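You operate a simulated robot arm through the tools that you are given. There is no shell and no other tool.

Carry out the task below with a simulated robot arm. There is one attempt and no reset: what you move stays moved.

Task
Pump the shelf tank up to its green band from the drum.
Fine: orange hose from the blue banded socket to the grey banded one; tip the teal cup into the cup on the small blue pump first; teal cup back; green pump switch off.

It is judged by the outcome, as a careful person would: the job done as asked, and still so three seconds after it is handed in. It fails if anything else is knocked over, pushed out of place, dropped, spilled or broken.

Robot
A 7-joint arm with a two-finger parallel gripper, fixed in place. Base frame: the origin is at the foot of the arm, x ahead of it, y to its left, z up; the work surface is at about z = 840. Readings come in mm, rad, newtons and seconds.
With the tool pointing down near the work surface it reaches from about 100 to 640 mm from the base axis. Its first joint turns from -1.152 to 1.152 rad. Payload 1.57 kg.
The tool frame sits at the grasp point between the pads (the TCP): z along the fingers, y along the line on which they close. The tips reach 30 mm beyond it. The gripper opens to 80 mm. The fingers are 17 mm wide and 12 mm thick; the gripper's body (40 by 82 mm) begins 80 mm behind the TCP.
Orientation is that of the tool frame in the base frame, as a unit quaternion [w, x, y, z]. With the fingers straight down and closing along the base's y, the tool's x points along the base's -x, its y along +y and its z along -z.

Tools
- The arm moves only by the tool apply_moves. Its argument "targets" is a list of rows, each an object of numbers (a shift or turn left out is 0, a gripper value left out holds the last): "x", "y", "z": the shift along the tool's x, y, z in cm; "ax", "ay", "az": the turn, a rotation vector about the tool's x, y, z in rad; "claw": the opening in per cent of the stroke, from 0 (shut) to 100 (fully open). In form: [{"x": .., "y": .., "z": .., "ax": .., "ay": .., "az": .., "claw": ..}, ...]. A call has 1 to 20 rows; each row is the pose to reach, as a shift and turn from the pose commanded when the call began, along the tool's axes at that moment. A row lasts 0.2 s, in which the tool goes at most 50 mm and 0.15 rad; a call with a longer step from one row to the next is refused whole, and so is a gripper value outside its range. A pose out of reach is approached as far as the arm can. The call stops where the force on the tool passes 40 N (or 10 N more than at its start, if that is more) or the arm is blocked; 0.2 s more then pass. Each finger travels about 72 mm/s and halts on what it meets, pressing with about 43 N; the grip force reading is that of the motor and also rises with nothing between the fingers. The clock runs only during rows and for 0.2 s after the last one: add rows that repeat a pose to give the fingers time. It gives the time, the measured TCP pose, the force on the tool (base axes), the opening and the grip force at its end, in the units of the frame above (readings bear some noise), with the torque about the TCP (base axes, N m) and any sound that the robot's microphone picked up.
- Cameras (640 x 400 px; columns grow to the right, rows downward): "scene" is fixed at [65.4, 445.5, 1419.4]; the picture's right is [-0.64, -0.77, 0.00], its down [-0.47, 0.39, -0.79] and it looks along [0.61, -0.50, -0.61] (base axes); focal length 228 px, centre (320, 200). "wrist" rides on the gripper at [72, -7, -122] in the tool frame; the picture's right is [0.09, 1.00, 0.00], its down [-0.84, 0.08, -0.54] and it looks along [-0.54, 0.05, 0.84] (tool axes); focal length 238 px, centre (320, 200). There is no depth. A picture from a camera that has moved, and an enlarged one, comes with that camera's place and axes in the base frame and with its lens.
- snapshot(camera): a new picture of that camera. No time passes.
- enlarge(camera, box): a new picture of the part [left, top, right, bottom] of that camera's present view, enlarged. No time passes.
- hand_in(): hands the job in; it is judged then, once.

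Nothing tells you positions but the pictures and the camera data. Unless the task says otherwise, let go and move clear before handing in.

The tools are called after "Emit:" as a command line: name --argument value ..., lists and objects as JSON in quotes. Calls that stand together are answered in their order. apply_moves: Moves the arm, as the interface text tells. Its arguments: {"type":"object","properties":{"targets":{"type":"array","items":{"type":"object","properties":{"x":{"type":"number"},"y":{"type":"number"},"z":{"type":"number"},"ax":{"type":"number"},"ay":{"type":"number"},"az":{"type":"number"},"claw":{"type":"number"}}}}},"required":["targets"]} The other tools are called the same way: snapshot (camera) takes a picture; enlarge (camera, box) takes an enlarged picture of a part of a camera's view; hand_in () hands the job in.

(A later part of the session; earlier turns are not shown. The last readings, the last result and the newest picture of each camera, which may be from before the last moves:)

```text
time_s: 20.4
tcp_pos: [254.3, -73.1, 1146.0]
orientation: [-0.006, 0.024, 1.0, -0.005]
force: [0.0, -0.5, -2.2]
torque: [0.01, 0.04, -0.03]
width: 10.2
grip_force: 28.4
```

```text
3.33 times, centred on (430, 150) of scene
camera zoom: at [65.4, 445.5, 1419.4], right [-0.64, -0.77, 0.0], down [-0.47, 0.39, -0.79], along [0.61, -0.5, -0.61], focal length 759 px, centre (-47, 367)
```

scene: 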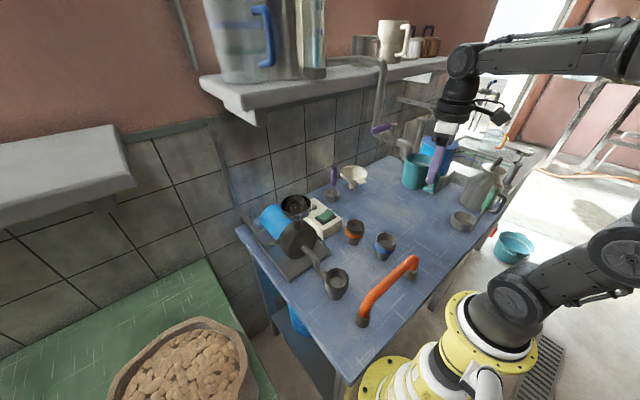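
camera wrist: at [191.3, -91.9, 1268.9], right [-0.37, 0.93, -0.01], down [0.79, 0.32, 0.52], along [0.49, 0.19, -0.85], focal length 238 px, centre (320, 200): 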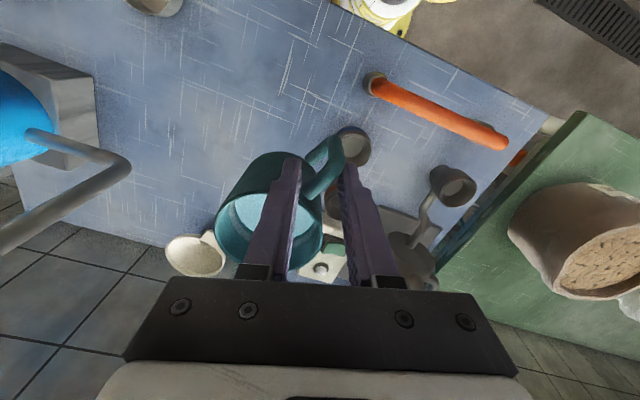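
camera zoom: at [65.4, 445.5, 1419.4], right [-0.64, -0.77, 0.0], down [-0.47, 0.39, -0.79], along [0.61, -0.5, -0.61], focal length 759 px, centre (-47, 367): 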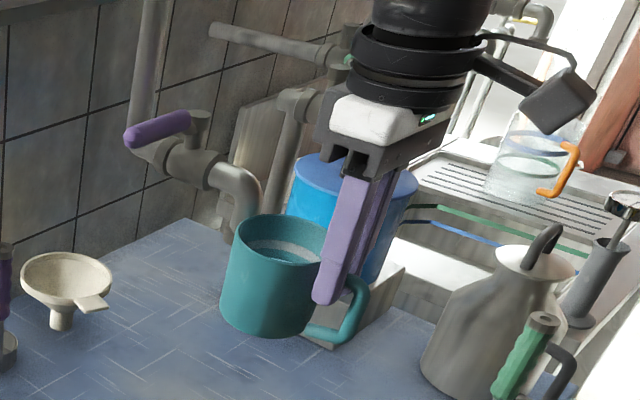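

The handle has re-aligned in the grip with no load and the water is intact, but the cup has shifted about 12 mm along the handle. I'll back away from the spout and set the cup down on clear table at about (250, -90) to re-grip it properly.

Emit:
apply_moves --targets '[{"x": 0.6, "y": -0.2, "ax": -0.003, "ay": -0.004}, {"x": 1.6, "y": -0.5, "ax": -0.006, "ay": -0.008}, {"x": 2.8, "y": -0.9, "ax": -0.01, "ay": -0.012}, {"x": 4.0, "y": -1.3, "ax": -0.01, "ay": -0.012}, {"x": 4.8, "y": -1.6, "ax": -0.01, "ay": -0.012}, {"x": 5.1, "y": -1.75, "ax": -0.01, "ay": -0.012}, {"x": 5.1, "y": -1.75, "ax": -0.01, "ay": -0.012}]'

Emit:
snapshot --camera "wrist"

Emit:
enlarge --camera "scene" --box '[370, 90, 490, 210]'

```text
time_s: 22.0
tcp_pos: [203.7, -88.4, 1145.5]
orientation: [-0.001, 0.024, 1.0, 0.001]
force: [-0.4, 0.3, -2.7]
torque: [0.0, 0.04, 0.02]
width: 10.3
grip_force: 28.9
```

```text
taken
camera wrist: at [129.6, -90.3, 1268.9], right [-0.04, 1.0, 0.0], down [0.84, 0.04, 0.54], along [0.54, 0.02, -0.84], focal length 238 px, centre (320, 200)
```

wrist: 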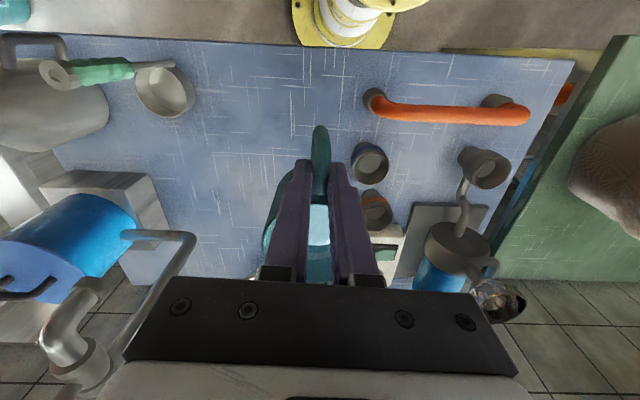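

```text
3.33 times, centred on (430, 150) of scene
camera zoom: at [65.4, 445.5, 1419.4], right [-0.64, -0.77, 0.0], down [-0.47, 0.39, -0.79], along [0.61, -0.5, -0.61], focal length 759 px, centre (-47, 367)
```

zoom: 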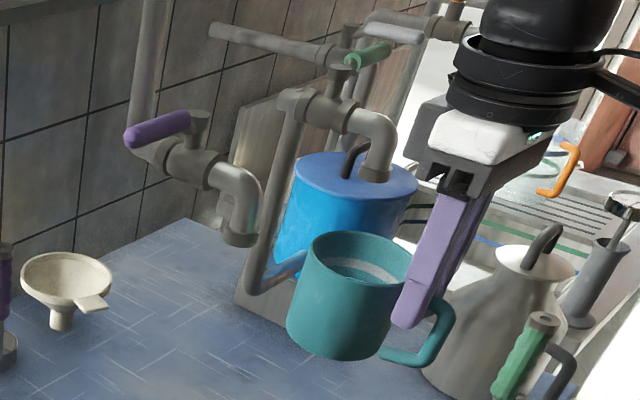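

The cup is clear of the spout and over empty table. I'll lower it gently to just above the surface.

Emit:
apply_moves --targets '[{"z": 0.6}, {"z": 2}, {"z": 4}, {"z": 6.5}, {"z": 9}, {"z": 11.5}, {"z": 14}, {"z": 16.5}, {"z": 18.5}, {"z": 20}, {"z": 21}, {"z": 21.5}, {"z": 21.5}]'

Emit:
enlarge --camera "scene" --box '[370, 170, 470, 270]'

Emit:
enlarge --camera "wrist" --box '[220, 90, 420, 290]'

```text
time_s: 24.8
tcp_pos: [204.2, -88.1, 930.8]
orientation: [-0.001, 0.023, 1.0, 0.0]
force: [0.7, 0.4, -1.5]
torque: [-0.02, 0.08, 0.02]
width: 9.9
grip_force: 28.0
```

```text
4.00 times, centred on (420, 220) of scene
camera zoom: at [65.4, 445.5, 1419.4], right [-0.64, -0.77, 0.0], down [-0.47, 0.39, -0.79], along [0.61, -0.5, -0.61], focal length 911 px, centre (-80, 120)
```

zoom: 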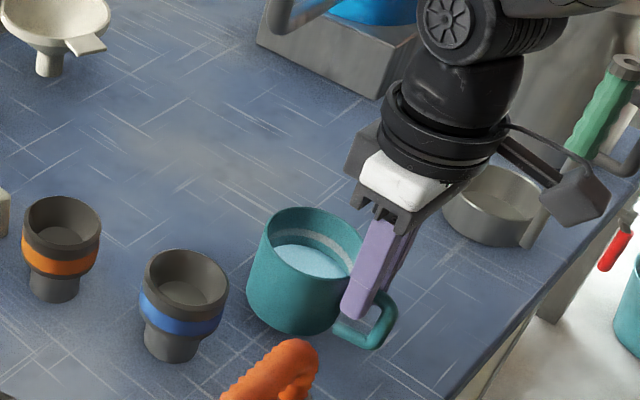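

```text
2.00 times, centred on (320, 190) of wrist
camera zoom: at [130.3, -90.8, 1052.9], right [-0.04, 1.0, 0.0], down [0.84, 0.04, 0.54], along [0.54, 0.02, -0.84], focal length 477 px, centre (320, 220)
```

zoom: 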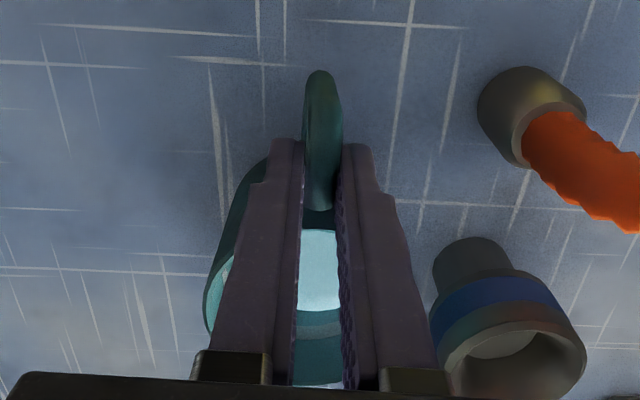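

Nearly down. I'll lower in small steps and watch the vertical force for contact.

Emit:
apply_moves --targets '[{"z": 0.2}, {"z": 0.4}, {"z": 0.6}, {"z": 0.8}, {"z": 0.8}]'

Emit:
enlarge --camera "scene" --box '[390, 190, 460, 260]'

```text
time_s: 26.0
tcp_pos: [203.0, -88.5, 922.6]
orientation: [-0.001, 0.024, 1.0, 0.0]
force: [-0.5, -0.7, -1.2]
torque: [0.02, 0.05, -0.03]
width: 10.5
grip_force: 28.2
```

```text
5.71 times, centred on (425, 225) of scene
camera zoom: at [65.4, 445.5, 1419.4], right [-0.64, -0.77, 0.0], down [-0.47, 0.39, -0.79], along [0.61, -0.5, -0.61], focal length 1302 px, centre (-280, 57)
```

zoom: 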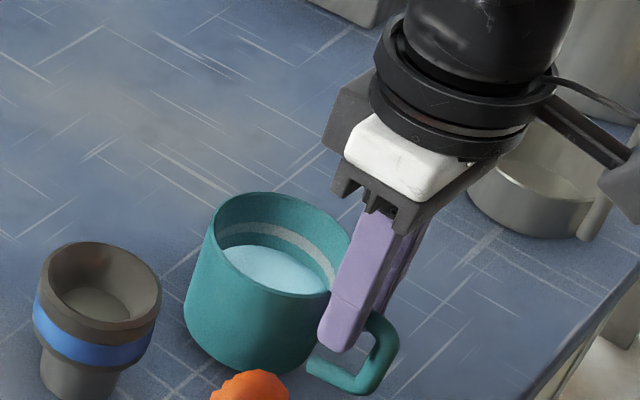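

Emit:
apply_moves --targets '[{"z": 0.1}, {"z": 0.2}, {"z": 0.3}, {"z": 0.4}, {"z": 0.4}]'

Emit:
enlarge --camera "wrist" --box '[220, 90, 420, 290]'

Emit:
enlarge --camera "scene" --box '[390, 190, 460, 260]'

```text
time_s: 27.2
tcp_pos: [202.1, -88.9, 918.9]
orientation: [0.0, 0.024, 1.0, -0.001]
force: [0.2, 0.6, -1.5]
torque: [0.02, 0.06, 0.03]
width: 10.3
grip_force: 28.0
```

```text
2.00 times, centred on (320, 190) of wrist
camera zoom: at [129.5, -91.7, 1041.2], right [-0.04, 1.0, 0.0], down [0.84, 0.04, 0.54], along [0.54, 0.02, -0.84], focal length 477 px, centre (320, 220)
```

zoom: 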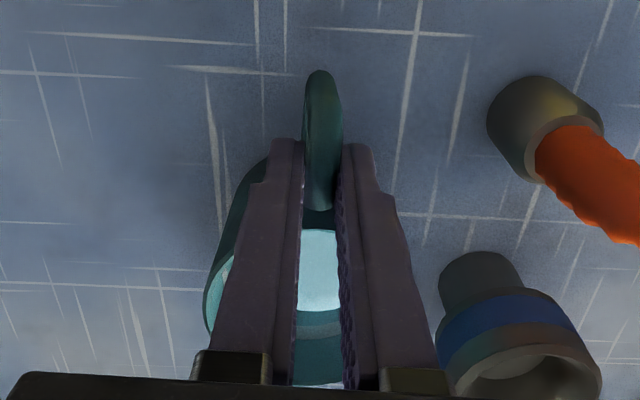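

```text
5.71 times, centred on (425, 225) of scene
camera zoom: at [65.4, 445.5, 1419.4], right [-0.64, -0.77, 0.0], down [-0.47, 0.39, -0.79], along [0.61, -0.5, -0.61], focal length 1302 px, centre (-280, 57)
```

zoom: 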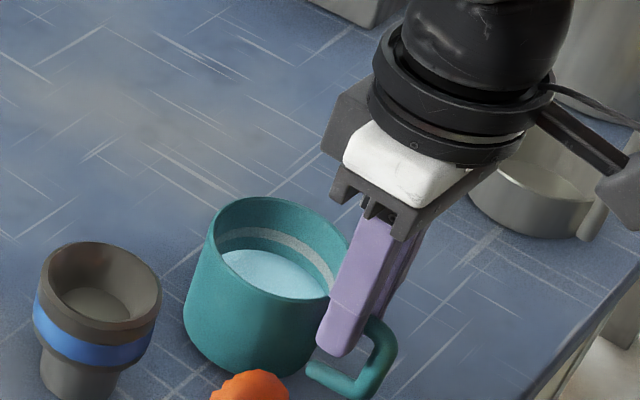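

Emit:
apply_moves --targets '[{"z": 0.1}, {"z": 0.2}, {"z": 0.3}, {"z": 0.3}]'

Emit:
enlarge --camera "scene" --box '[390, 190, 460, 260]'

Emit:
enlarge --camera "wrist" --box '[220, 90, 420, 290]'

```text
time_s: 28.2
tcp_pos: [203.6, -88.4, 916.2]
orientation: [-0.001, 0.024, 1.0, 0.0]
force: [-0.8, -0.5, -2.1]
torque: [0.02, 0.05, -0.01]
width: 10.2
grip_force: 28.3
```

```text
5.71 times, centred on (425, 225) of scene
camera zoom: at [65.4, 445.5, 1419.4], right [-0.64, -0.77, 0.0], down [-0.47, 0.39, -0.79], along [0.61, -0.5, -0.61], focal length 1302 px, centre (-280, 57)
```

zoom: 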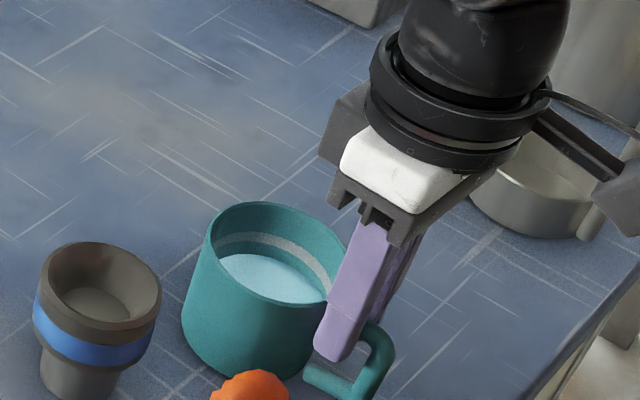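

```text
2.00 times, centred on (320, 190) of wrist
camera zoom: at [129.6, -90.9, 1038.1], right [-0.04, 1.0, 0.0], down [0.84, 0.04, 0.54], along [0.54, 0.02, -0.84], focal length 477 px, centre (320, 220)
```

zoom: 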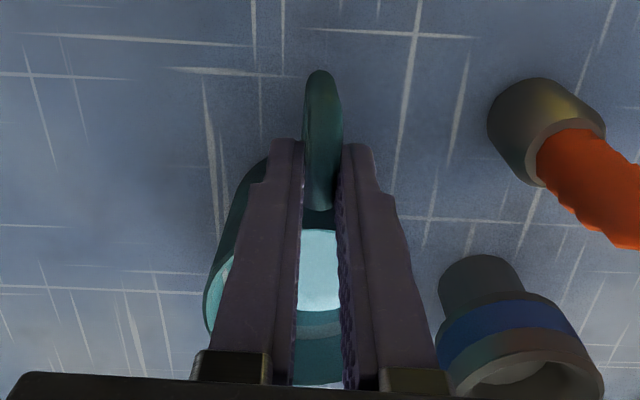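

Emit:
apply_moves --targets '[{"z": 0.1}, {"z": 0.2}, {"z": 0.3}, {"z": 0.4}, {"z": 0.4}]'

Emit:
enlarge --camera "scene" --box '[390, 190, 460, 260]'

Emit:
enlarge --camera "wrist" --box '[220, 90, 420, 290]'

```text
time_s: 29.4
tcp_pos: [203.0, -89.6, 913.3]
orientation: [0.001, 0.023, 1.0, -0.001]
force: [-8.4, -4.3, 26.6]
torque: [-0.06, 0.01, -0.02]
width: 10.3
grip_force: 28.7
```

```text
5.71 times, centred on (425, 225) of scene
camera zoom: at [65.0, 445.5, 1419.5], right [-0.64, -0.77, 0.0], down [-0.47, 0.39, -0.79], along [0.61, -0.5, -0.61], focal length 1302 px, centre (-280, 57)
```

zoom: 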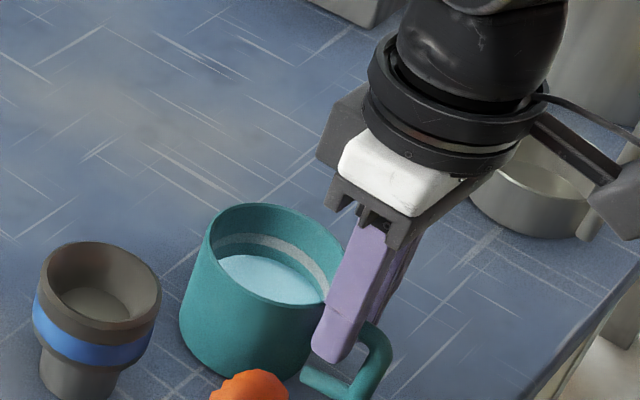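

```text
2.00 times, centred on (320, 190) of wrist
camera zoom: at [129.7, -91.1, 1035.7], right [-0.04, 1.0, 0.0], down [0.84, 0.04, 0.54], along [0.54, 0.02, -0.84], focal length 477 px, centre (320, 220)
```

zoom: 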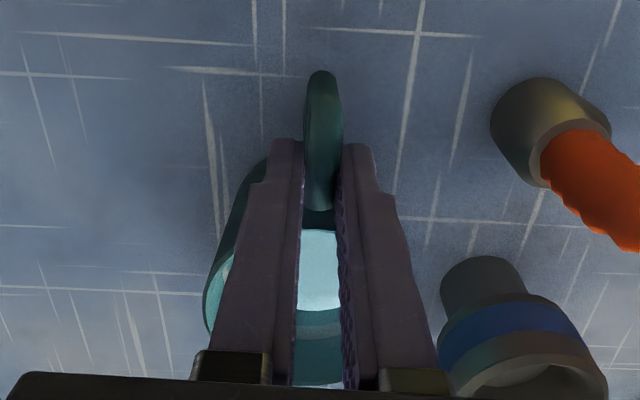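

Contact with the table shows at TCP z≈914, and even 27 N did not slip the grip, so this hold on the handle's upper arm is strong. I'll keep it: lift again and route well clear of the spout.

Emit:
apply_moves --targets '[{"z": -0.3}, {"z": -0.6}, {"z": -1.2}, {"z": -2.2}, {"z": -3.5}, {"z": -5}, {"z": -7}, {"z": -9}, {"z": -10.5}, {"z": -11.5}, {"z": -12}, {"z": -12}]'

Emit:
enlarge --camera "scene" --box '[380, 150, 480, 250]'

Emit:
enlarge --camera "wrist" --box '[220, 90, 420, 290]'

```text
time_s: 32.0
tcp_pos: [201.5, -89.4, 1031.7]
orientation: [0.0, 0.024, 1.0, 0.0]
force: [0.5, 1.3, -1.6]
torque: [-0.02, 0.06, 0.0]
width: 10.1
grip_force: 28.4
```

```text
4.00 times, centred on (430, 200) of scene
camera zoom: at [65.4, 445.5, 1419.4], right [-0.64, -0.77, 0.0], down [-0.47, 0.39, -0.79], along [0.61, -0.5, -0.61], focal length 911 px, centre (-120, 200)
```

zoom: 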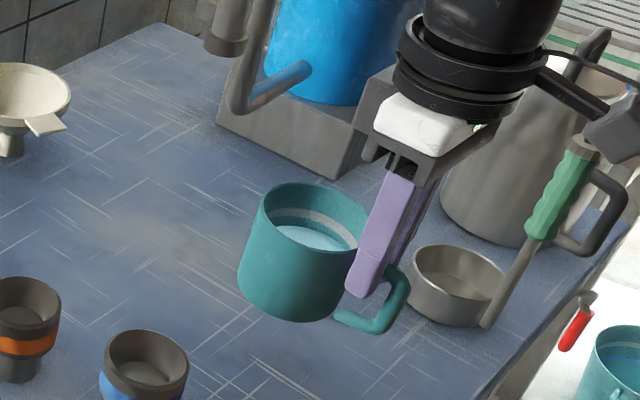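

```text
2.00 times, centred on (320, 190) of wrist
camera zoom: at [129.8, -91.6, 1154.2], right [-0.04, 1.0, 0.0], down [0.84, 0.04, 0.54], along [0.54, 0.02, -0.84], focal length 477 px, centre (320, 220)
```

zoom: 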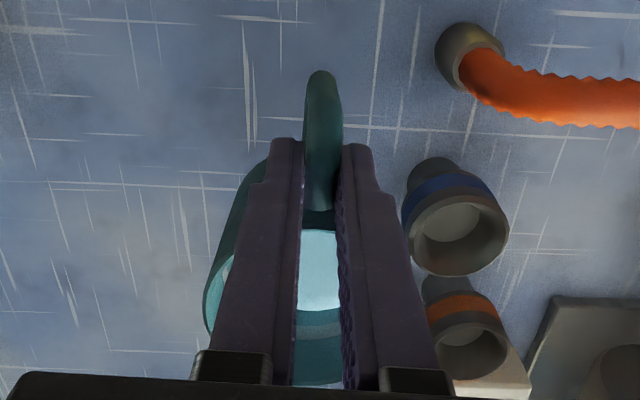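

The hold is firm. Now I'll carry the cup left at this low height (below and well short of the spout), yawing the tool so the cup ends on its left side.

Emit:
apply_moves --targets '[{"x": -0.1, "y": 0.4, "az": -0.04}, {"x": -0.2, "y": 1.2, "az": -0.12}, {"x": -0.4, "y": 2.2, "az": -0.22}, {"x": -0.6, "y": 3.2, "az": -0.33}, {"x": -0.85, "y": 4.2, "az": -0.44}, {"x": -1.1, "y": 5.2, "az": -0.55}, {"x": -1.3, "y": 6.2, "az": -0.66}, {"x": -1.5, "y": 7.2, "az": -0.77}, {"x": -1.7, "y": 8.2, "az": -0.88}, {"x": -1.9, "y": 9.2, "az": -0.99}, {"x": -2.1, "y": 10.2, "az": -1.1}, {"x": -2.3, "y": 11.2, "az": -1.21}, {"x": -2.5, "y": 12.2, "az": -1.32}, {"x": -2.7, "y": 13.2, "az": -1.42}, {"x": -2.9, "y": 14.2, "az": -1.52}, {"x": -3.0, "y": 14.8, "az": -1.58}, {"x": -3.1, "y": 15.1, "az": -1.62}, {"x": -3.1, "y": 15.1, "az": -1.62}]'

Emit:
snapshot --camera "wrist"

Emit:
snapshot --camera "scene"

```text
time_s: 35.8
tcp_pos: [241.0, 61.6, 1031.3]
orientation: [0.0, 0.708, -0.707, -0.001]
force: [-0.4, 0.2, -1.0]
torque: [-0.05, 0.02, 0.0]
width: 9.9
grip_force: 27.8
```

```text
taken
camera wrist: at [246.7, -9.9, 1154.5], right [-1.0, -0.09, 0.0], down [-0.08, 0.84, 0.54], along [-0.05, 0.54, -0.84], focal length 238 px, centre (320, 200)
```

wrist: 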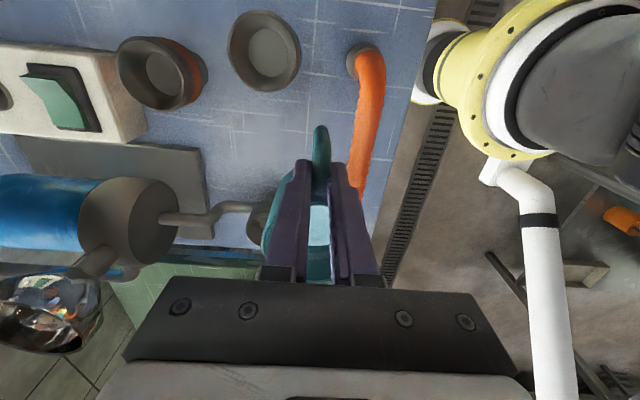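

```text
taken
```

scene: 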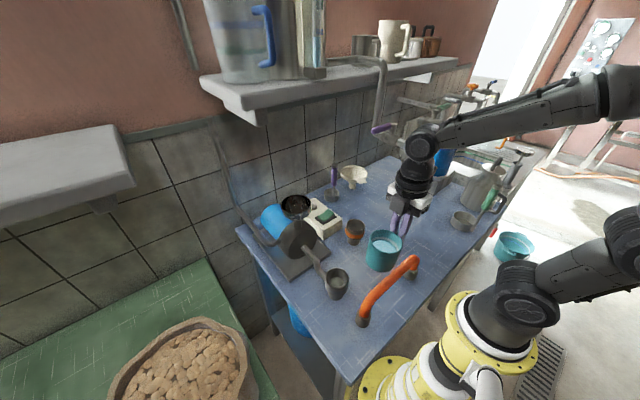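

The cup is now on the tool's left side. I'll raise it and step toward the pump to get an accurate view of the priming cup.

Emit:
apply_moves --targets '[{"z": -0.5}, {"z": -1.5}, {"z": -3}, {"z": -5}, {"z": -7}, {"z": -9}, {"z": -11}, {"z": -12.3}, {"y": -1, "z": -12.9}, {"y": -2.5, "z": -12.9}, {"y": -4.5, "z": -12.9}, {"y": -6.5, "z": -12.9}, {"y": -8, "z": -12.9}, {"y": -8.7, "z": -12.9}, {"y": -9, "z": -12.9}, {"y": -9, "z": -12.9}]'

Emit:
snapshot --camera "wrist"

Emit:
snapshot --camera "scene"

```text
time_s: 39.2
tcp_pos: [331.6, 62.3, 1160.1]
orientation: [0.0, 0.708, -0.706, -0.001]
force: [-0.3, 1.0, -1.9]
torque: [-0.05, 0.01, -0.01]
width: 10.3
grip_force: 28.2
```

```text
taken
camera wrist: at [337.3, -9.0, 1283.2], right [-1.0, -0.09, 0.0], down [-0.08, 0.84, 0.54], along [-0.05, 0.54, -0.84], focal length 238 px, centre (320, 200)
```

wrist: 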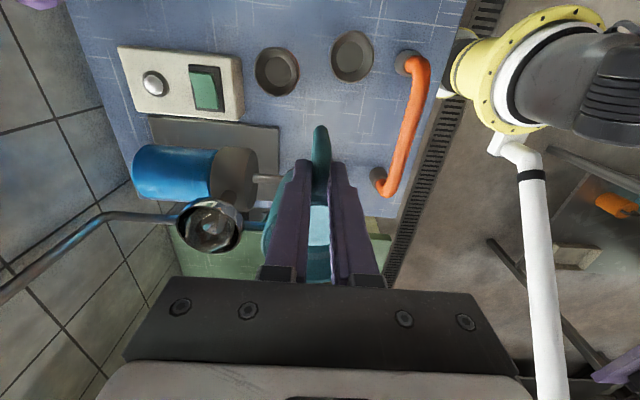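

```text
taken
```

scene: 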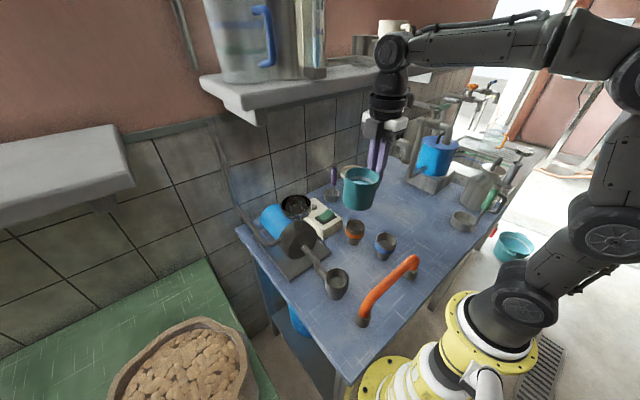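

Emit:
enlarge --camera "wrist" --box '[150, 160, 290, 280]'

Emit:
enlarge --camera "scene" --box '[260, 160, 340, 240]'

```text
3.33 times, centred on (220, 220) of wrist
camera zoom: at [337.3, -9.0, 1283.2], right [-1.0, -0.09, 0.0], down [-0.08, 0.84, 0.54], along [-0.05, 0.54, -0.84], focal length 794 px, centre (653, 133)
```

zoom: 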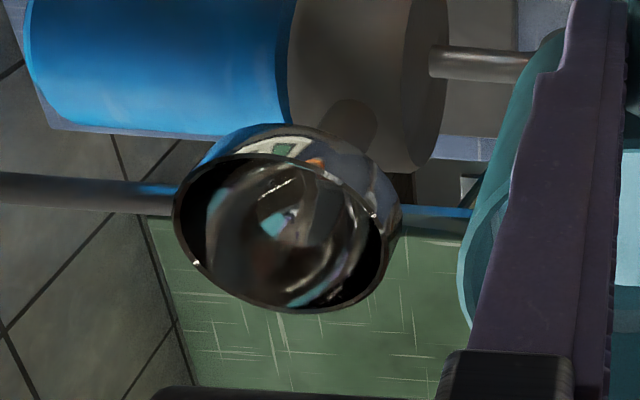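

```text
5.00 times, centred on (300, 200) of scene
camera zoom: at [65.4, 445.5, 1419.4], right [-0.64, -0.77, 0.0], down [-0.47, 0.39, -0.79], along [0.61, -0.5, -0.61], focal length 1139 px, centre (420, 200)
```

zoom: 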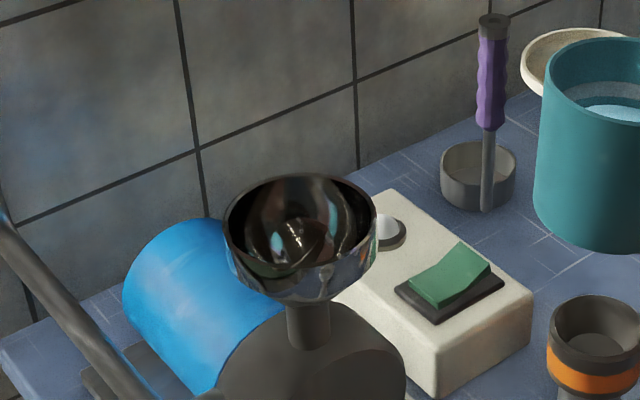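

The polished priming bowl is well fixed now: rim centre about (462, 201.5, 1046), roughly 82 mm across. Before tilting, I'll confirm exactly where the teal cup sits relative to the gripper.

Emit:
enlarge --camera "scene" --box '[325, 140, 405, 220]'

Emit:
enlarge --camera "wrist" --box '[240, 100, 400, 300]'

```text
5.00 times, centred on (365, 180) of scene
camera zoom: at [65.4, 445.5, 1419.4], right [-0.64, -0.77, 0.0], down [-0.47, 0.39, -0.79], along [0.61, -0.5, -0.61], focal length 1139 px, centre (95, 300)
```

zoom: 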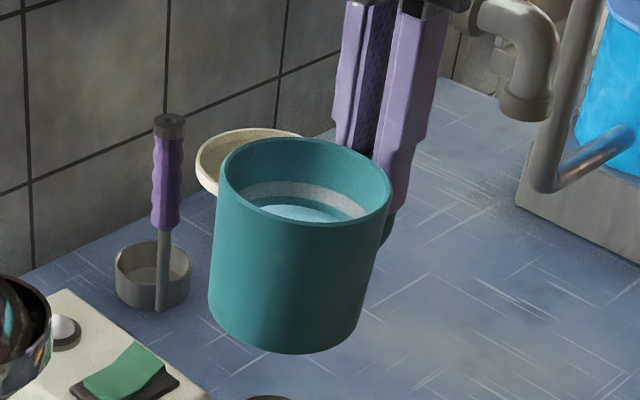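

```text
2.00 times, centred on (320, 200) of wrist
camera zoom: at [337.3, -9.0, 1283.2], right [-1.0, -0.09, 0.0], down [-0.08, 0.84, 0.54], along [-0.05, 0.54, -0.84], focal length 477 px, centre (320, 200)
```

zoom: 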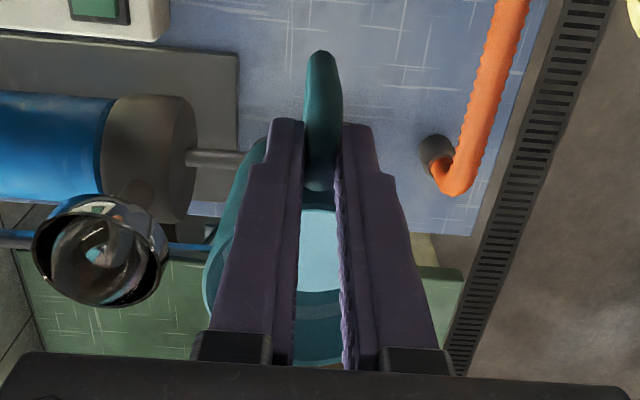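

The cup is 47 mm to the left of the TCP as predicted, and about half full. I'll tilt it gently to 30° while approaching (the water won't reach the lip until roughly 42°).

Emit:
apply_moves --targets '[{"x": -0.3, "y": -0.3, "z": -0.1, "ax": 0.02}, {"x": -0.9, "y": -1.0, "z": -0.2, "ax": 0.065}, {"x": -1.5, "y": -1.7, "z": -0.3, "ax": 0.12}, {"x": -2.1, "y": -2.4, "z": -0.4, "ax": 0.175}, {"x": -2.7, "y": -3.2, "z": -0.5, "ax": 0.23}, {"x": -3.3, "y": -4.0, "z": -0.6, "ax": 0.29}, {"x": -3.9, "y": -4.7, "z": -0.7, "ax": 0.345}, {"x": -4.5, "y": -5.4, "z": -0.8, "ax": 0.4}, {"x": -5.1, "y": -6.1, "z": -0.9, "ax": 0.45}, {"x": -5.5, "y": -6.6, "z": -1.0, "ax": 0.495}, {"x": -5.77, "y": -6.84, "z": -1.0, "ax": 0.524}, {"x": -5.77, "y": -6.84, "z": -1.0, "ax": 0.524}]'

Emit:
snapshot --camera "wrist"

Emit:
snapshot --camera "scene"

```text
time_s: 41.8
tcp_pos: [399.8, 119.4, 1170.4]
orientation: [-0.184, 0.684, -0.682, 0.182]
force: [-0.5, 1.0, -1.2]
torque: [-0.08, 0.03, 0.02]
width: 10.0
grip_force: 27.8
```

```text
taken
camera wrist: at [342.7, 47.3, 1280.2], right [-0.86, -0.09, -0.5], down [-0.34, 0.84, 0.43], along [0.38, 0.54, -0.75], focal length 238 px, centre (320, 200)
```

wrist: 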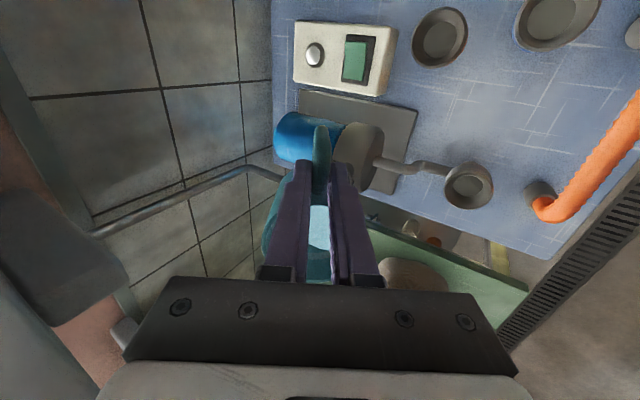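

```text
taken
```

scene: 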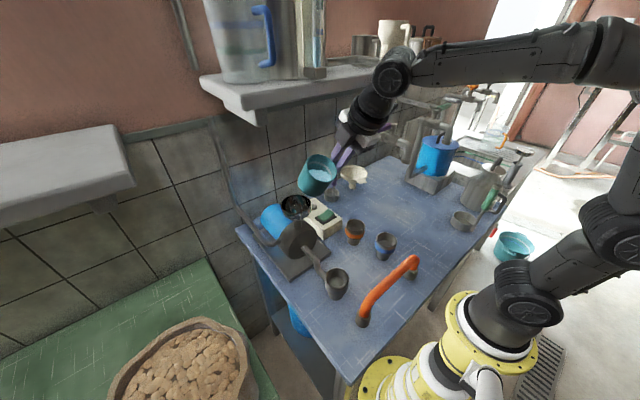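

Emit:
enlarge --camera "scene" --box '[260, 130, 380, 250]'

```text
3.33 times, centred on (320, 190) of scene
camera zoom: at [65.4, 445.5, 1419.4], right [-0.64, -0.77, 0.0], down [-0.47, 0.39, -0.79], along [0.61, -0.5, -0.61], focal length 759 px, centre (320, 233)
```

zoom: 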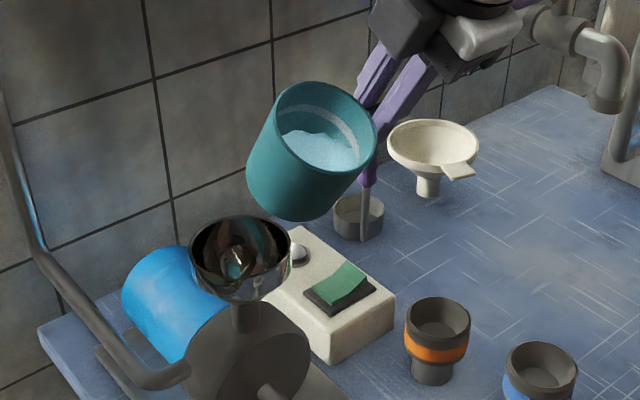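

The tilt is good and the water is still well inside. I'll move over the bowl at 35°, keeping the cup's lower edge above the bowl rim and the hand short of the shelf.

Emit:
apply_moves --targets '[{"x": -0.15, "y": -0.4, "z": 0.4, "ax": 0.005}, {"x": -0.5, "y": -1.1, "z": 1.2, "ax": 0.015}, {"x": -0.9, "y": -2.0, "z": 2.1, "ax": 0.03}, {"x": -1.3, "y": -2.9, "z": 3.1, "ax": 0.04}, {"x": -1.75, "y": -3.8, "z": 4.1, "ax": 0.05}, {"x": -2.2, "y": -4.8, "z": 5.1, "ax": 0.06}, {"x": -2.6, "y": -5.7, "z": 6.1, "ax": 0.07}, {"x": -3.0, "y": -6.6, "z": 7.1, "ax": 0.08}, {"x": -3.3, "y": -7.2, "z": 7.75, "ax": 0.087}, {"x": -3.41, "y": -7.49, "z": 8.07, "ax": 0.087}, {"x": -3.41, "y": -7.49, "z": 8.07, "ax": 0.087}]'

Emit:
enlarge --camera "scene" --box '[250, 110, 390, 250]'

Emit:
snapshot --camera "wrist"

```text
time_s: 44.2
tcp_pos: [504.6, 152.7, 1138.0]
orientation: [-0.213, 0.675, -0.673, 0.212]
force: [0.1, -0.1, -1.3]
torque: [-0.05, 0.03, 0.0]
width: 9.9
grip_force: 28.3
```

```text
2.86 times, centred on (320, 180) of scene
camera zoom: at [65.4, 445.5, 1419.4], right [-0.64, -0.77, 0.0], down [-0.47, 0.39, -0.79], along [0.61, -0.5, -0.61], focal length 651 px, centre (320, 257)
```

zoom: 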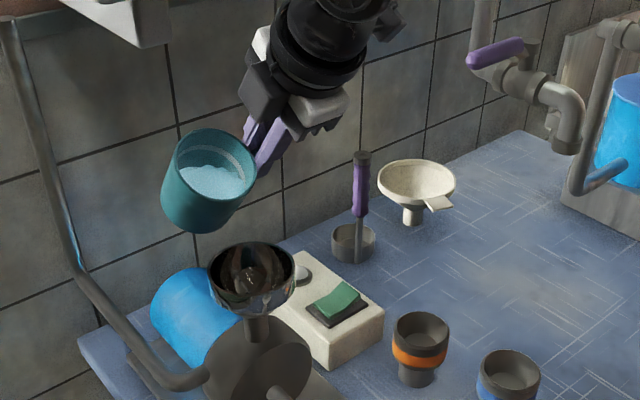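

```text
taken
camera wrist: at [439.2, 81.5, 1242.0], right [-0.82, -0.09, -0.57], down [-0.37, 0.84, 0.4], along [0.44, 0.54, -0.72], focal length 238 px, centre (320, 200)
```

wrist: 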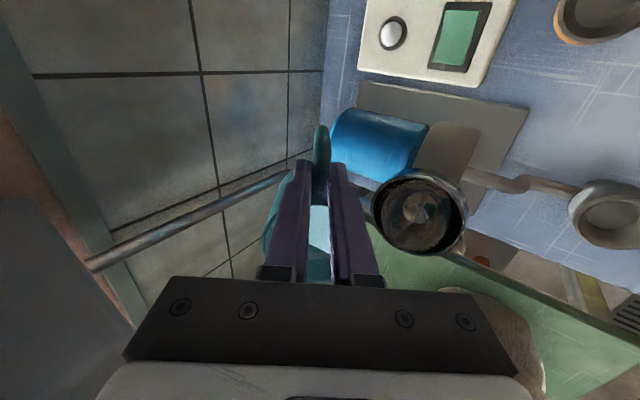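

I have a clear view of the bowl, and the lip is above it. I'll tilt slowly to about 45° with the lip over the bowl to start the pour, then check.

Emit:
apply_moves --targets '[{"x": -0.05, "y": 0.3, "z": 0.25, "ax": 0.02}, {"x": -0.1, "y": 0.7, "z": 0.55, "ax": 0.05}, {"x": -0.13, "y": 1.0, "z": 0.8, "ax": 0.08}, {"x": -0.16, "y": 1.25, "z": 1.0, "ax": 0.11}, {"x": -0.16, "y": 1.45, "z": 1.15, "ax": 0.14}, {"x": -0.16, "y": 1.55, "z": 1.24, "ax": 0.1745}, {"x": -0.16, "y": 1.55, "z": 1.24, "ax": 0.1745}]'

Emit:
enlarge --camera "scene" --box '[260, 130, 360, 230]'

Emit:
enlarge --camera "wrist" --box '[230, 110, 490, 290]'

```text
time_s: 45.8
tcp_pos: [498.4, 155.0, 1118.7]
orientation: [-0.27, 0.654, -0.653, 0.271]
force: [0.3, -0.1, -1.5]
torque: [-0.06, 0.05, 0.02]
width: 10.1
grip_force: 28.0
```

```text
4.00 times, centred on (310, 180) of scene
camera zoom: at [65.4, 445.5, 1419.4], right [-0.64, -0.77, 0.0], down [-0.47, 0.39, -0.79], along [0.61, -0.5, -0.61], focal length 911 px, centre (360, 280)
```

zoom: 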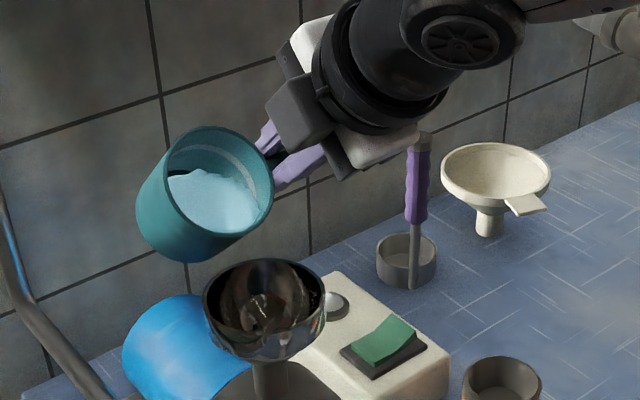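

```text
2.22 times, centred on (360, 200) of wrist
camera zoom: at [416.2, 83.3, 1210.2], right [-0.7, -0.09, -0.7], down [-0.44, 0.84, 0.33], along [0.56, 0.54, -0.63], focal length 530 px, centre (231, 200)
```

zoom: 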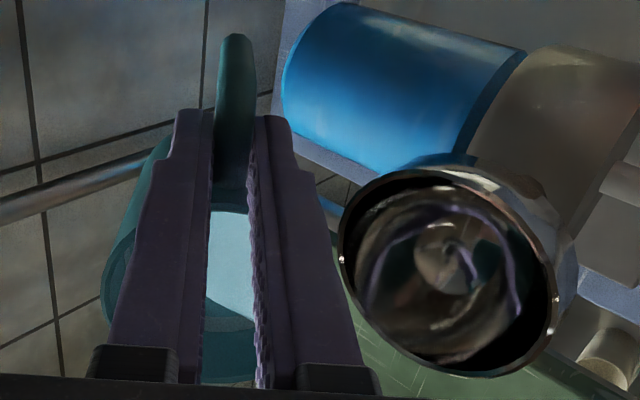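

No flow yet: the water is close to the lip, and the lip sits about 18 mm past the bowl's centre as planned. Continuing slowly to 55°.

Emit:
apply_moves --targets '[{"y": 0.07, "z": -0.02, "ax": 0.022}, {"y": 0.13, "z": -0.05, "ax": 0.044}, {"y": 0.2, "z": -0.07, "ax": 0.066}, {"y": 0.26, "z": -0.09, "ax": 0.088}, {"y": 0.33, "z": -0.11, "ax": 0.11}, {"y": 0.39, "z": -0.13, "ax": 0.131}, {"y": 0.46, "z": -0.16, "ax": 0.153}, {"y": 0.52, "z": -0.18, "ax": 0.1745}]'

Emit:
enlarge --camera "scene" --box '[260, 130, 360, 230]'

Emit:
enlarge --camera "wrist" --box '[230, 110, 490, 290]'

```text
time_s: 47.6
tcp_pos: [495.4, 155.3, 1118.1]
orientation: [-0.326, 0.628, -0.627, 0.327]
force: [-0.2, 1.1, -0.9]
torque: [-0.07, 0.08, -0.02]
width: 10.0
grip_force: 27.7
```

```text
4.00 times, centred on (310, 180) of scene
camera zoom: at [65.4, 445.5, 1419.4], right [-0.64, -0.77, 0.0], down [-0.47, 0.39, -0.79], along [0.61, -0.5, -0.61], focal length 911 px, centre (360, 280)
```

zoom: 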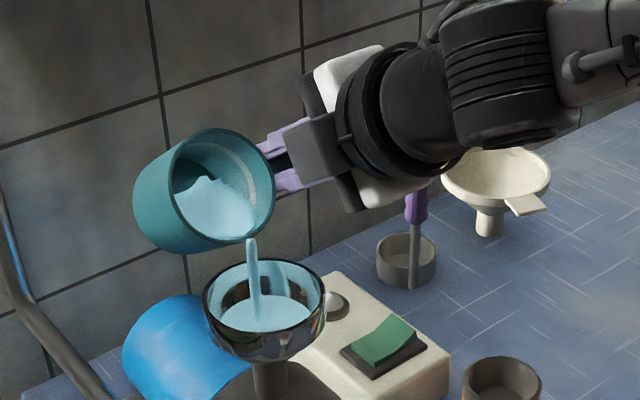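

```text
2.22 times, centred on (360, 200) of wrist
camera zoom: at [397.4, 83.6, 1192.7], right [-0.57, -0.09, -0.82], down [-0.49, 0.84, 0.25], along [0.66, 0.54, -0.52], focal length 530 px, centre (231, 200)
```

zoom: 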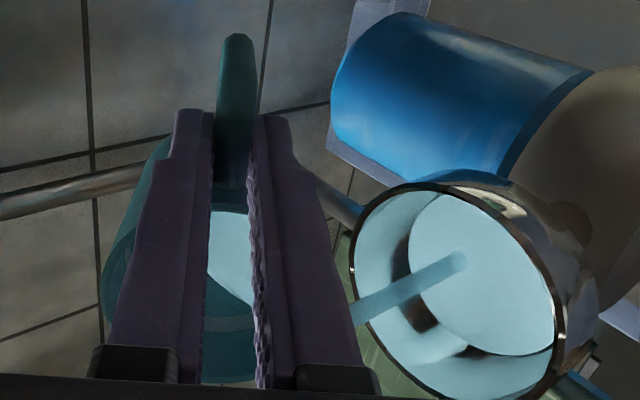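

Water is pouring cleanly into the bowl. I'll hold here briefly to see the bowl's level and whether it drains.

Emit:
apply_moves --targets '[{"ax": 0.0}, {"ax": 0.0}]'

Emit:
enlarge --camera "scene" --box '[260, 130, 360, 230]'

Emit:
enlarge --camera "wrist" --box '[230, 110, 490, 290]'

```text
time_s: 48.2
tcp_pos: [495.2, 154.2, 1116.5]
orientation: [-0.326, 0.628, -0.626, 0.327]
force: [0.3, 0.9, -1.6]
torque: [-0.08, 0.04, -0.04]
width: 9.8
grip_force: 28.3
```

```text
4.00 times, centred on (310, 180) of scene
camera zoom: at [65.4, 445.5, 1419.4], right [-0.64, -0.77, 0.0], down [-0.47, 0.39, -0.79], along [0.61, -0.5, -0.61], focal length 911 px, centre (360, 280)
```

zoom: 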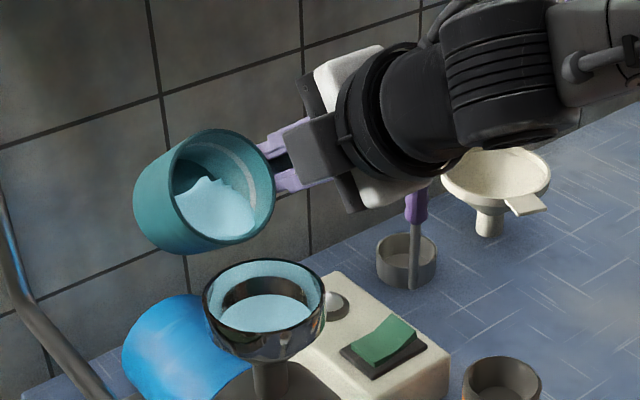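

```text
2.22 times, centred on (360, 200) of wrist
camera zoom: at [397.4, 83.6, 1192.5], right [-0.57, -0.09, -0.82], down [-0.49, 0.84, 0.25], along [0.66, 0.54, -0.52], focal length 530 px, centre (231, 200)
```

zoom: 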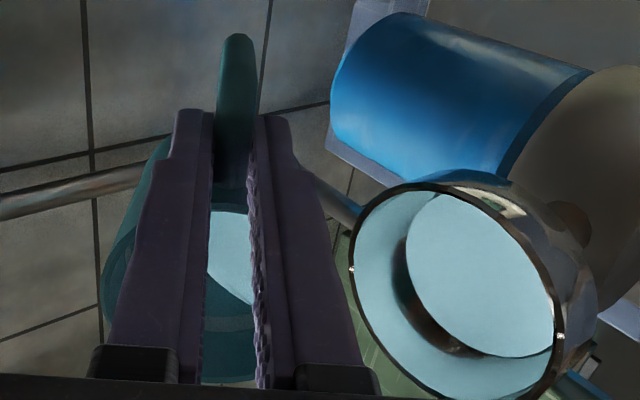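

Flow stops when the tilt stops, so I can meter it. The bowl has plenty of room left, so I'll continue to 65°.

Emit:
apply_moves --targets '[{"y": 0.04, "z": -0.06, "ax": 0.022}, {"y": 0.09, "z": -0.12, "ax": 0.044}, {"y": 0.13, "z": -0.18, "ax": 0.066}, {"y": 0.17, "z": -0.25, "ax": 0.088}, {"y": 0.21, "z": -0.31, "ax": 0.11}, {"y": 0.26, "z": -0.37, "ax": 0.131}, {"y": 0.3, "z": -0.43, "ax": 0.153}, {"y": 0.34, "z": -0.49, "ax": 0.1745}, {"y": 0.34, "z": -0.49, "ax": 0.1745}]'

Emit:
enlarge --camera "scene" --box '[260, 130, 360, 230]'

Emit:
enlarge --camera "wrist" --box '[230, 110, 490, 290]'

```text
time_s: 50.2
tcp_pos: [487.2, 154.7, 1116.6]
orientation: [-0.38, 0.597, -0.596, 0.38]
force: [-0.4, -0.3, -0.1]
torque: [-0.03, 0.06, -0.03]
width: 9.9
grip_force: 27.8
```

```text
4.00 times, centred on (310, 180) of scene
camera zoom: at [65.4, 445.5, 1419.4], right [-0.64, -0.77, 0.0], down [-0.47, 0.39, -0.79], along [0.61, -0.5, -0.61], focal length 911 px, centre (360, 280)
```

zoom: 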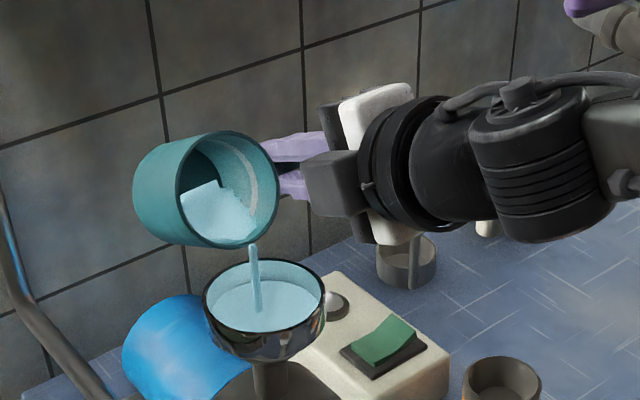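

```text
2.22 times, centred on (360, 200) of wrist
camera zoom: at [379.3, 83.5, 1174.7], right [-0.42, -0.09, -0.9], down [-0.52, 0.84, 0.16], along [0.74, 0.54, -0.4], focal length 530 px, centre (231, 200)
```

zoom: 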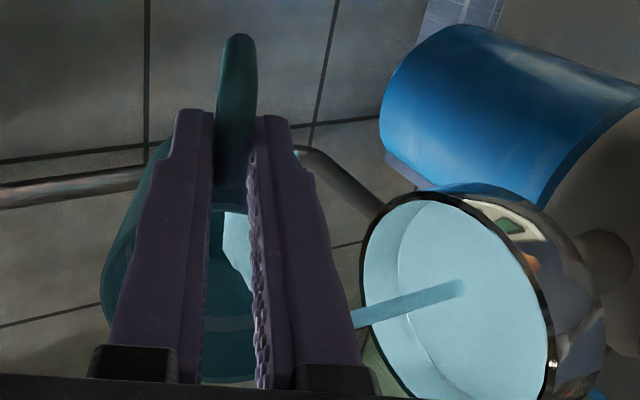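

The bowl is filling quickly, so I'll pause to see the settled level.

Emit:
apply_moves --targets '[{"ax": 0.0}, {"ax": 0.0}, {"ax": 0.0}]'

Emit:
enlarge --camera "scene" --box '[280, 160, 340, 220]'

Emit:
enlarge --camera "wrist" --box '[360, 150, 520, 290]'

```text
time_s: 51.0
tcp_pos: [487.9, 154.6, 1116.0]
orientation: [-0.38, 0.597, -0.596, 0.38]
force: [-0.6, -0.3, -0.1]
torque: [-0.07, 0.04, 0.02]
width: 9.9
grip_force: 28.1
```

```text
6.67 times, centred on (310, 190) of scene
camera zoom: at [65.4, 445.5, 1419.4], right [-0.64, -0.77, 0.0], down [-0.47, 0.39, -0.79], along [0.61, -0.5, -0.61], focal length 1518 px, centre (387, 267)
```

zoom: 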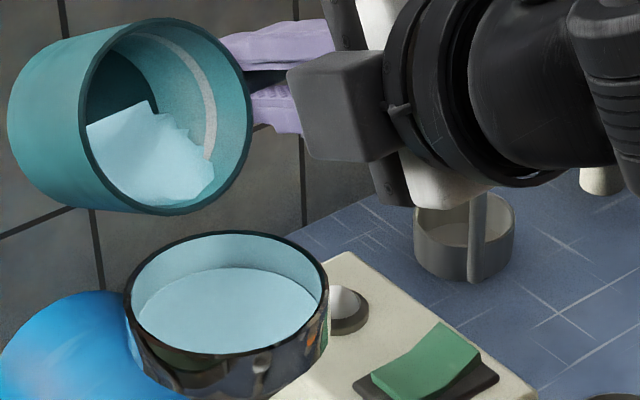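

```text
2.86 times, centred on (440, 220) of wrist
camera zoom: at [379.3, 83.5, 1174.7], right [-0.42, -0.09, -0.9], down [-0.52, 0.84, 0.16], along [0.74, 0.54, -0.4], focal length 681 px, centre (-23, 143)
```

zoom: 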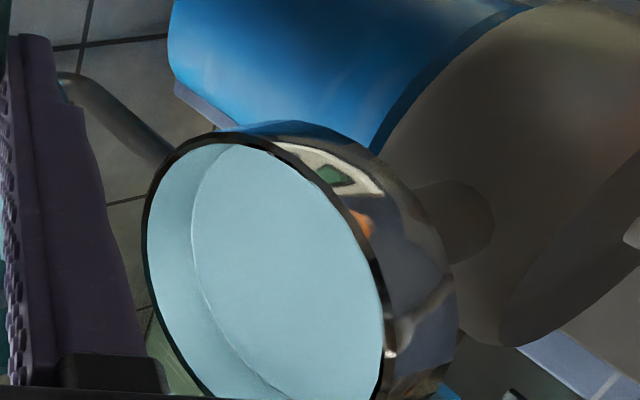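

The bowl's settled level is about 13 mm below its rim, and I estimate the cup still holds around 45 ml against about 60 ml of room. I'll continue in smaller steps.

Emit:
apply_moves --targets '[{"y": 0.03, "z": -0.07, "ax": 0.02}, {"y": 0.06, "z": -0.13, "ax": 0.04}, {"y": 0.09, "z": -0.19, "ax": 0.06}, {"y": 0.12, "z": -0.24, "ax": 0.08}, {"y": 0.14, "z": -0.28, "ax": 0.09}, {"y": 0.14, "z": -0.28, "ax": 0.09}, {"y": 0.14, "z": -0.28, "ax": 0.09}]'

Emit:
enlarge --camera "scene" --box '[280, 160, 340, 220]'

Emit:
enlarge --camera "wrist" --box '[360, 150, 520, 290]'

```text
time_s: 52.6
tcp_pos: [485.6, 154.8, 1118.2]
orientation: [-0.406, 0.58, -0.578, 0.405]
force: [-0.6, 0.7, -0.1]
torque: [-0.04, 0.03, -0.02]
width: 9.9
grip_force: 28.2
```

```text
6.67 times, centred on (310, 190) of scene
camera zoom: at [65.4, 445.5, 1419.4], right [-0.64, -0.77, 0.0], down [-0.47, 0.39, -0.79], along [0.61, -0.5, -0.61], focal length 1518 px, centre (387, 267)
```

zoom: 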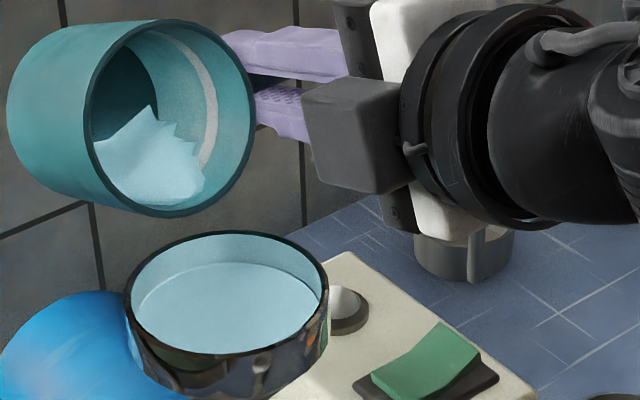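

```text
2.86 times, centred on (440, 220) of wrist
camera zoom: at [371.3, 83.8, 1165.2], right [-0.34, -0.09, -0.94], down [-0.54, 0.84, 0.11], along [0.77, 0.54, -0.33], focal length 681 px, centre (-23, 143)
```

zoom: 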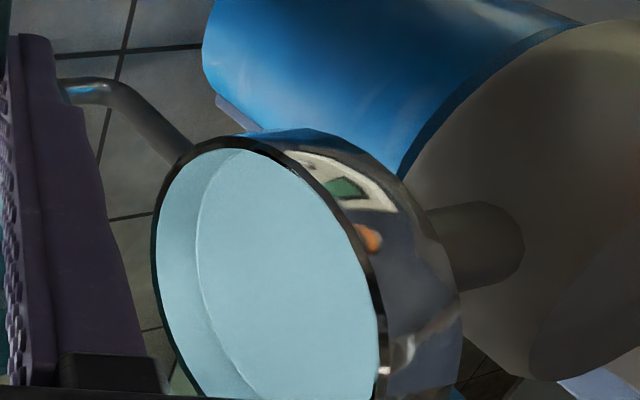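

The level is about 10.5 mm below the rim with roughly 32 ml left in the cup, so it should all fit. I'll continue in the same slow steps.

Emit:
apply_moves --targets '[{"y": 0.02, "z": -0.07, "ax": 0.02}, {"y": 0.04, "z": -0.13, "ax": 0.04}, {"y": 0.06, "z": -0.19, "ax": 0.06}, {"y": 0.08, "z": -0.25, "ax": 0.08}, {"y": 0.1, "z": -0.31, "ax": 0.1}, {"y": 0.12, "z": -0.37, "ax": 0.12}, {"y": 0.12, "z": -0.37, "ax": 0.12}, {"y": 0.12, "z": -0.37, "ax": 0.12}]'

Emit:
enlarge --camera "scene" --box '[280, 160, 340, 220]'

Emit:
snapshot --camera "wrist"

```text
time_s: 54.4
tcp_pos: [480.2, 154.2, 1116.5]
orientation: [-0.441, 0.555, -0.552, 0.439]
force: [-0.4, -0.4, 0.3]
torque: [-0.08, 0.03, -0.01]
width: 9.6
grip_force: 27.3
```

```text
6.67 times, centred on (310, 190) of scene
camera zoom: at [65.4, 445.5, 1419.4], right [-0.64, -0.77, 0.0], down [-0.47, 0.39, -0.79], along [0.61, -0.5, -0.61], focal length 1518 px, centre (387, 267)
```

zoom: 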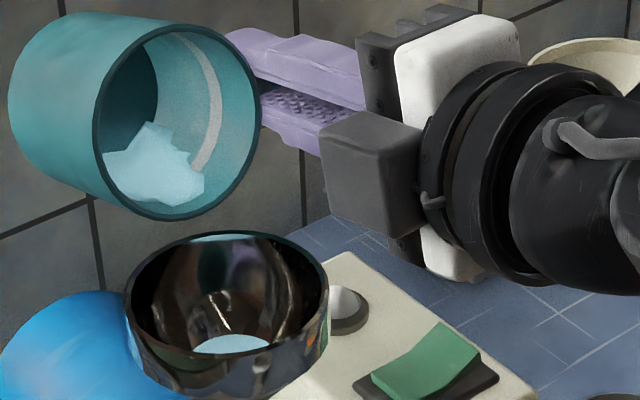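

```text
taken
camera wrist: at [362.4, 83.3, 1150.9], right [-0.22, -0.09, -0.97], down [-0.55, 0.84, 0.05], along [0.81, 0.54, -0.24], focal length 238 px, centre (320, 200)
```

wrist: 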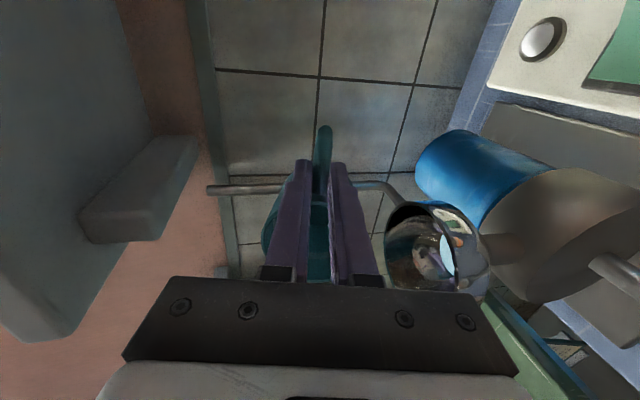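

The bowl has drained into the pump, so it is taking the priming water. I'll pour out the rest.

Emit:
apply_moves --targets '[{"y": 0.03, "z": -0.1, "ax": 0.03}, {"y": 0.06, "z": -0.2, "ax": 0.06}, {"y": 0.09, "z": -0.3, "ax": 0.09}, {"y": 0.12, "z": -0.4, "ax": 0.12}, {"y": 0.15, "z": -0.5, "ax": 0.15}, {"y": 0.18, "z": -0.6, "ax": 0.18}, {"y": 0.21, "z": -0.7, "ax": 0.21}, {"y": 0.25, "z": -0.8, "ax": 0.24}, {"y": 0.28, "z": -0.9, "ax": 0.28}, {"y": 0.31, "z": -0.98, "ax": 0.314}, {"y": 0.31, "z": -0.98, "ax": 0.314}]'

Emit:
enlarge --camera "scene" --box '[270, 150, 350, 230]'

```text
time_s: 56.8
tcp_pos: [470.3, 155.0, 1115.4]
orientation: [0.521, -0.478, 0.477, -0.521]
force: [0.5, 0.3, -0.6]
torque: [-0.02, 0.0, -0.04]
width: 9.6
grip_force: 28.3
```

```text
5.00 times, centred on (310, 190) of scene
camera zoom: at [65.4, 445.5, 1419.4], right [-0.64, -0.77, 0.0], down [-0.47, 0.39, -0.79], along [0.61, -0.5, -0.61], focal length 1139 px, centre (370, 250)
```

zoom: 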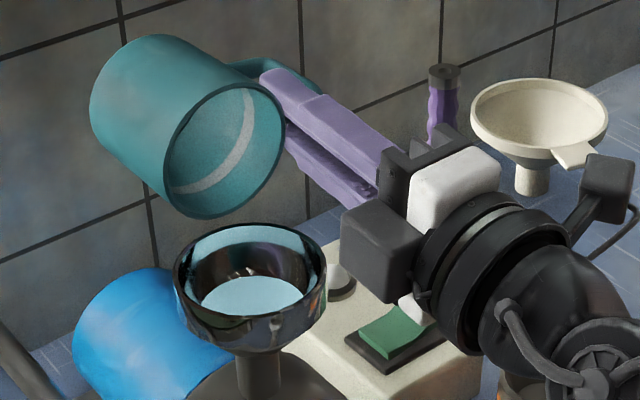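

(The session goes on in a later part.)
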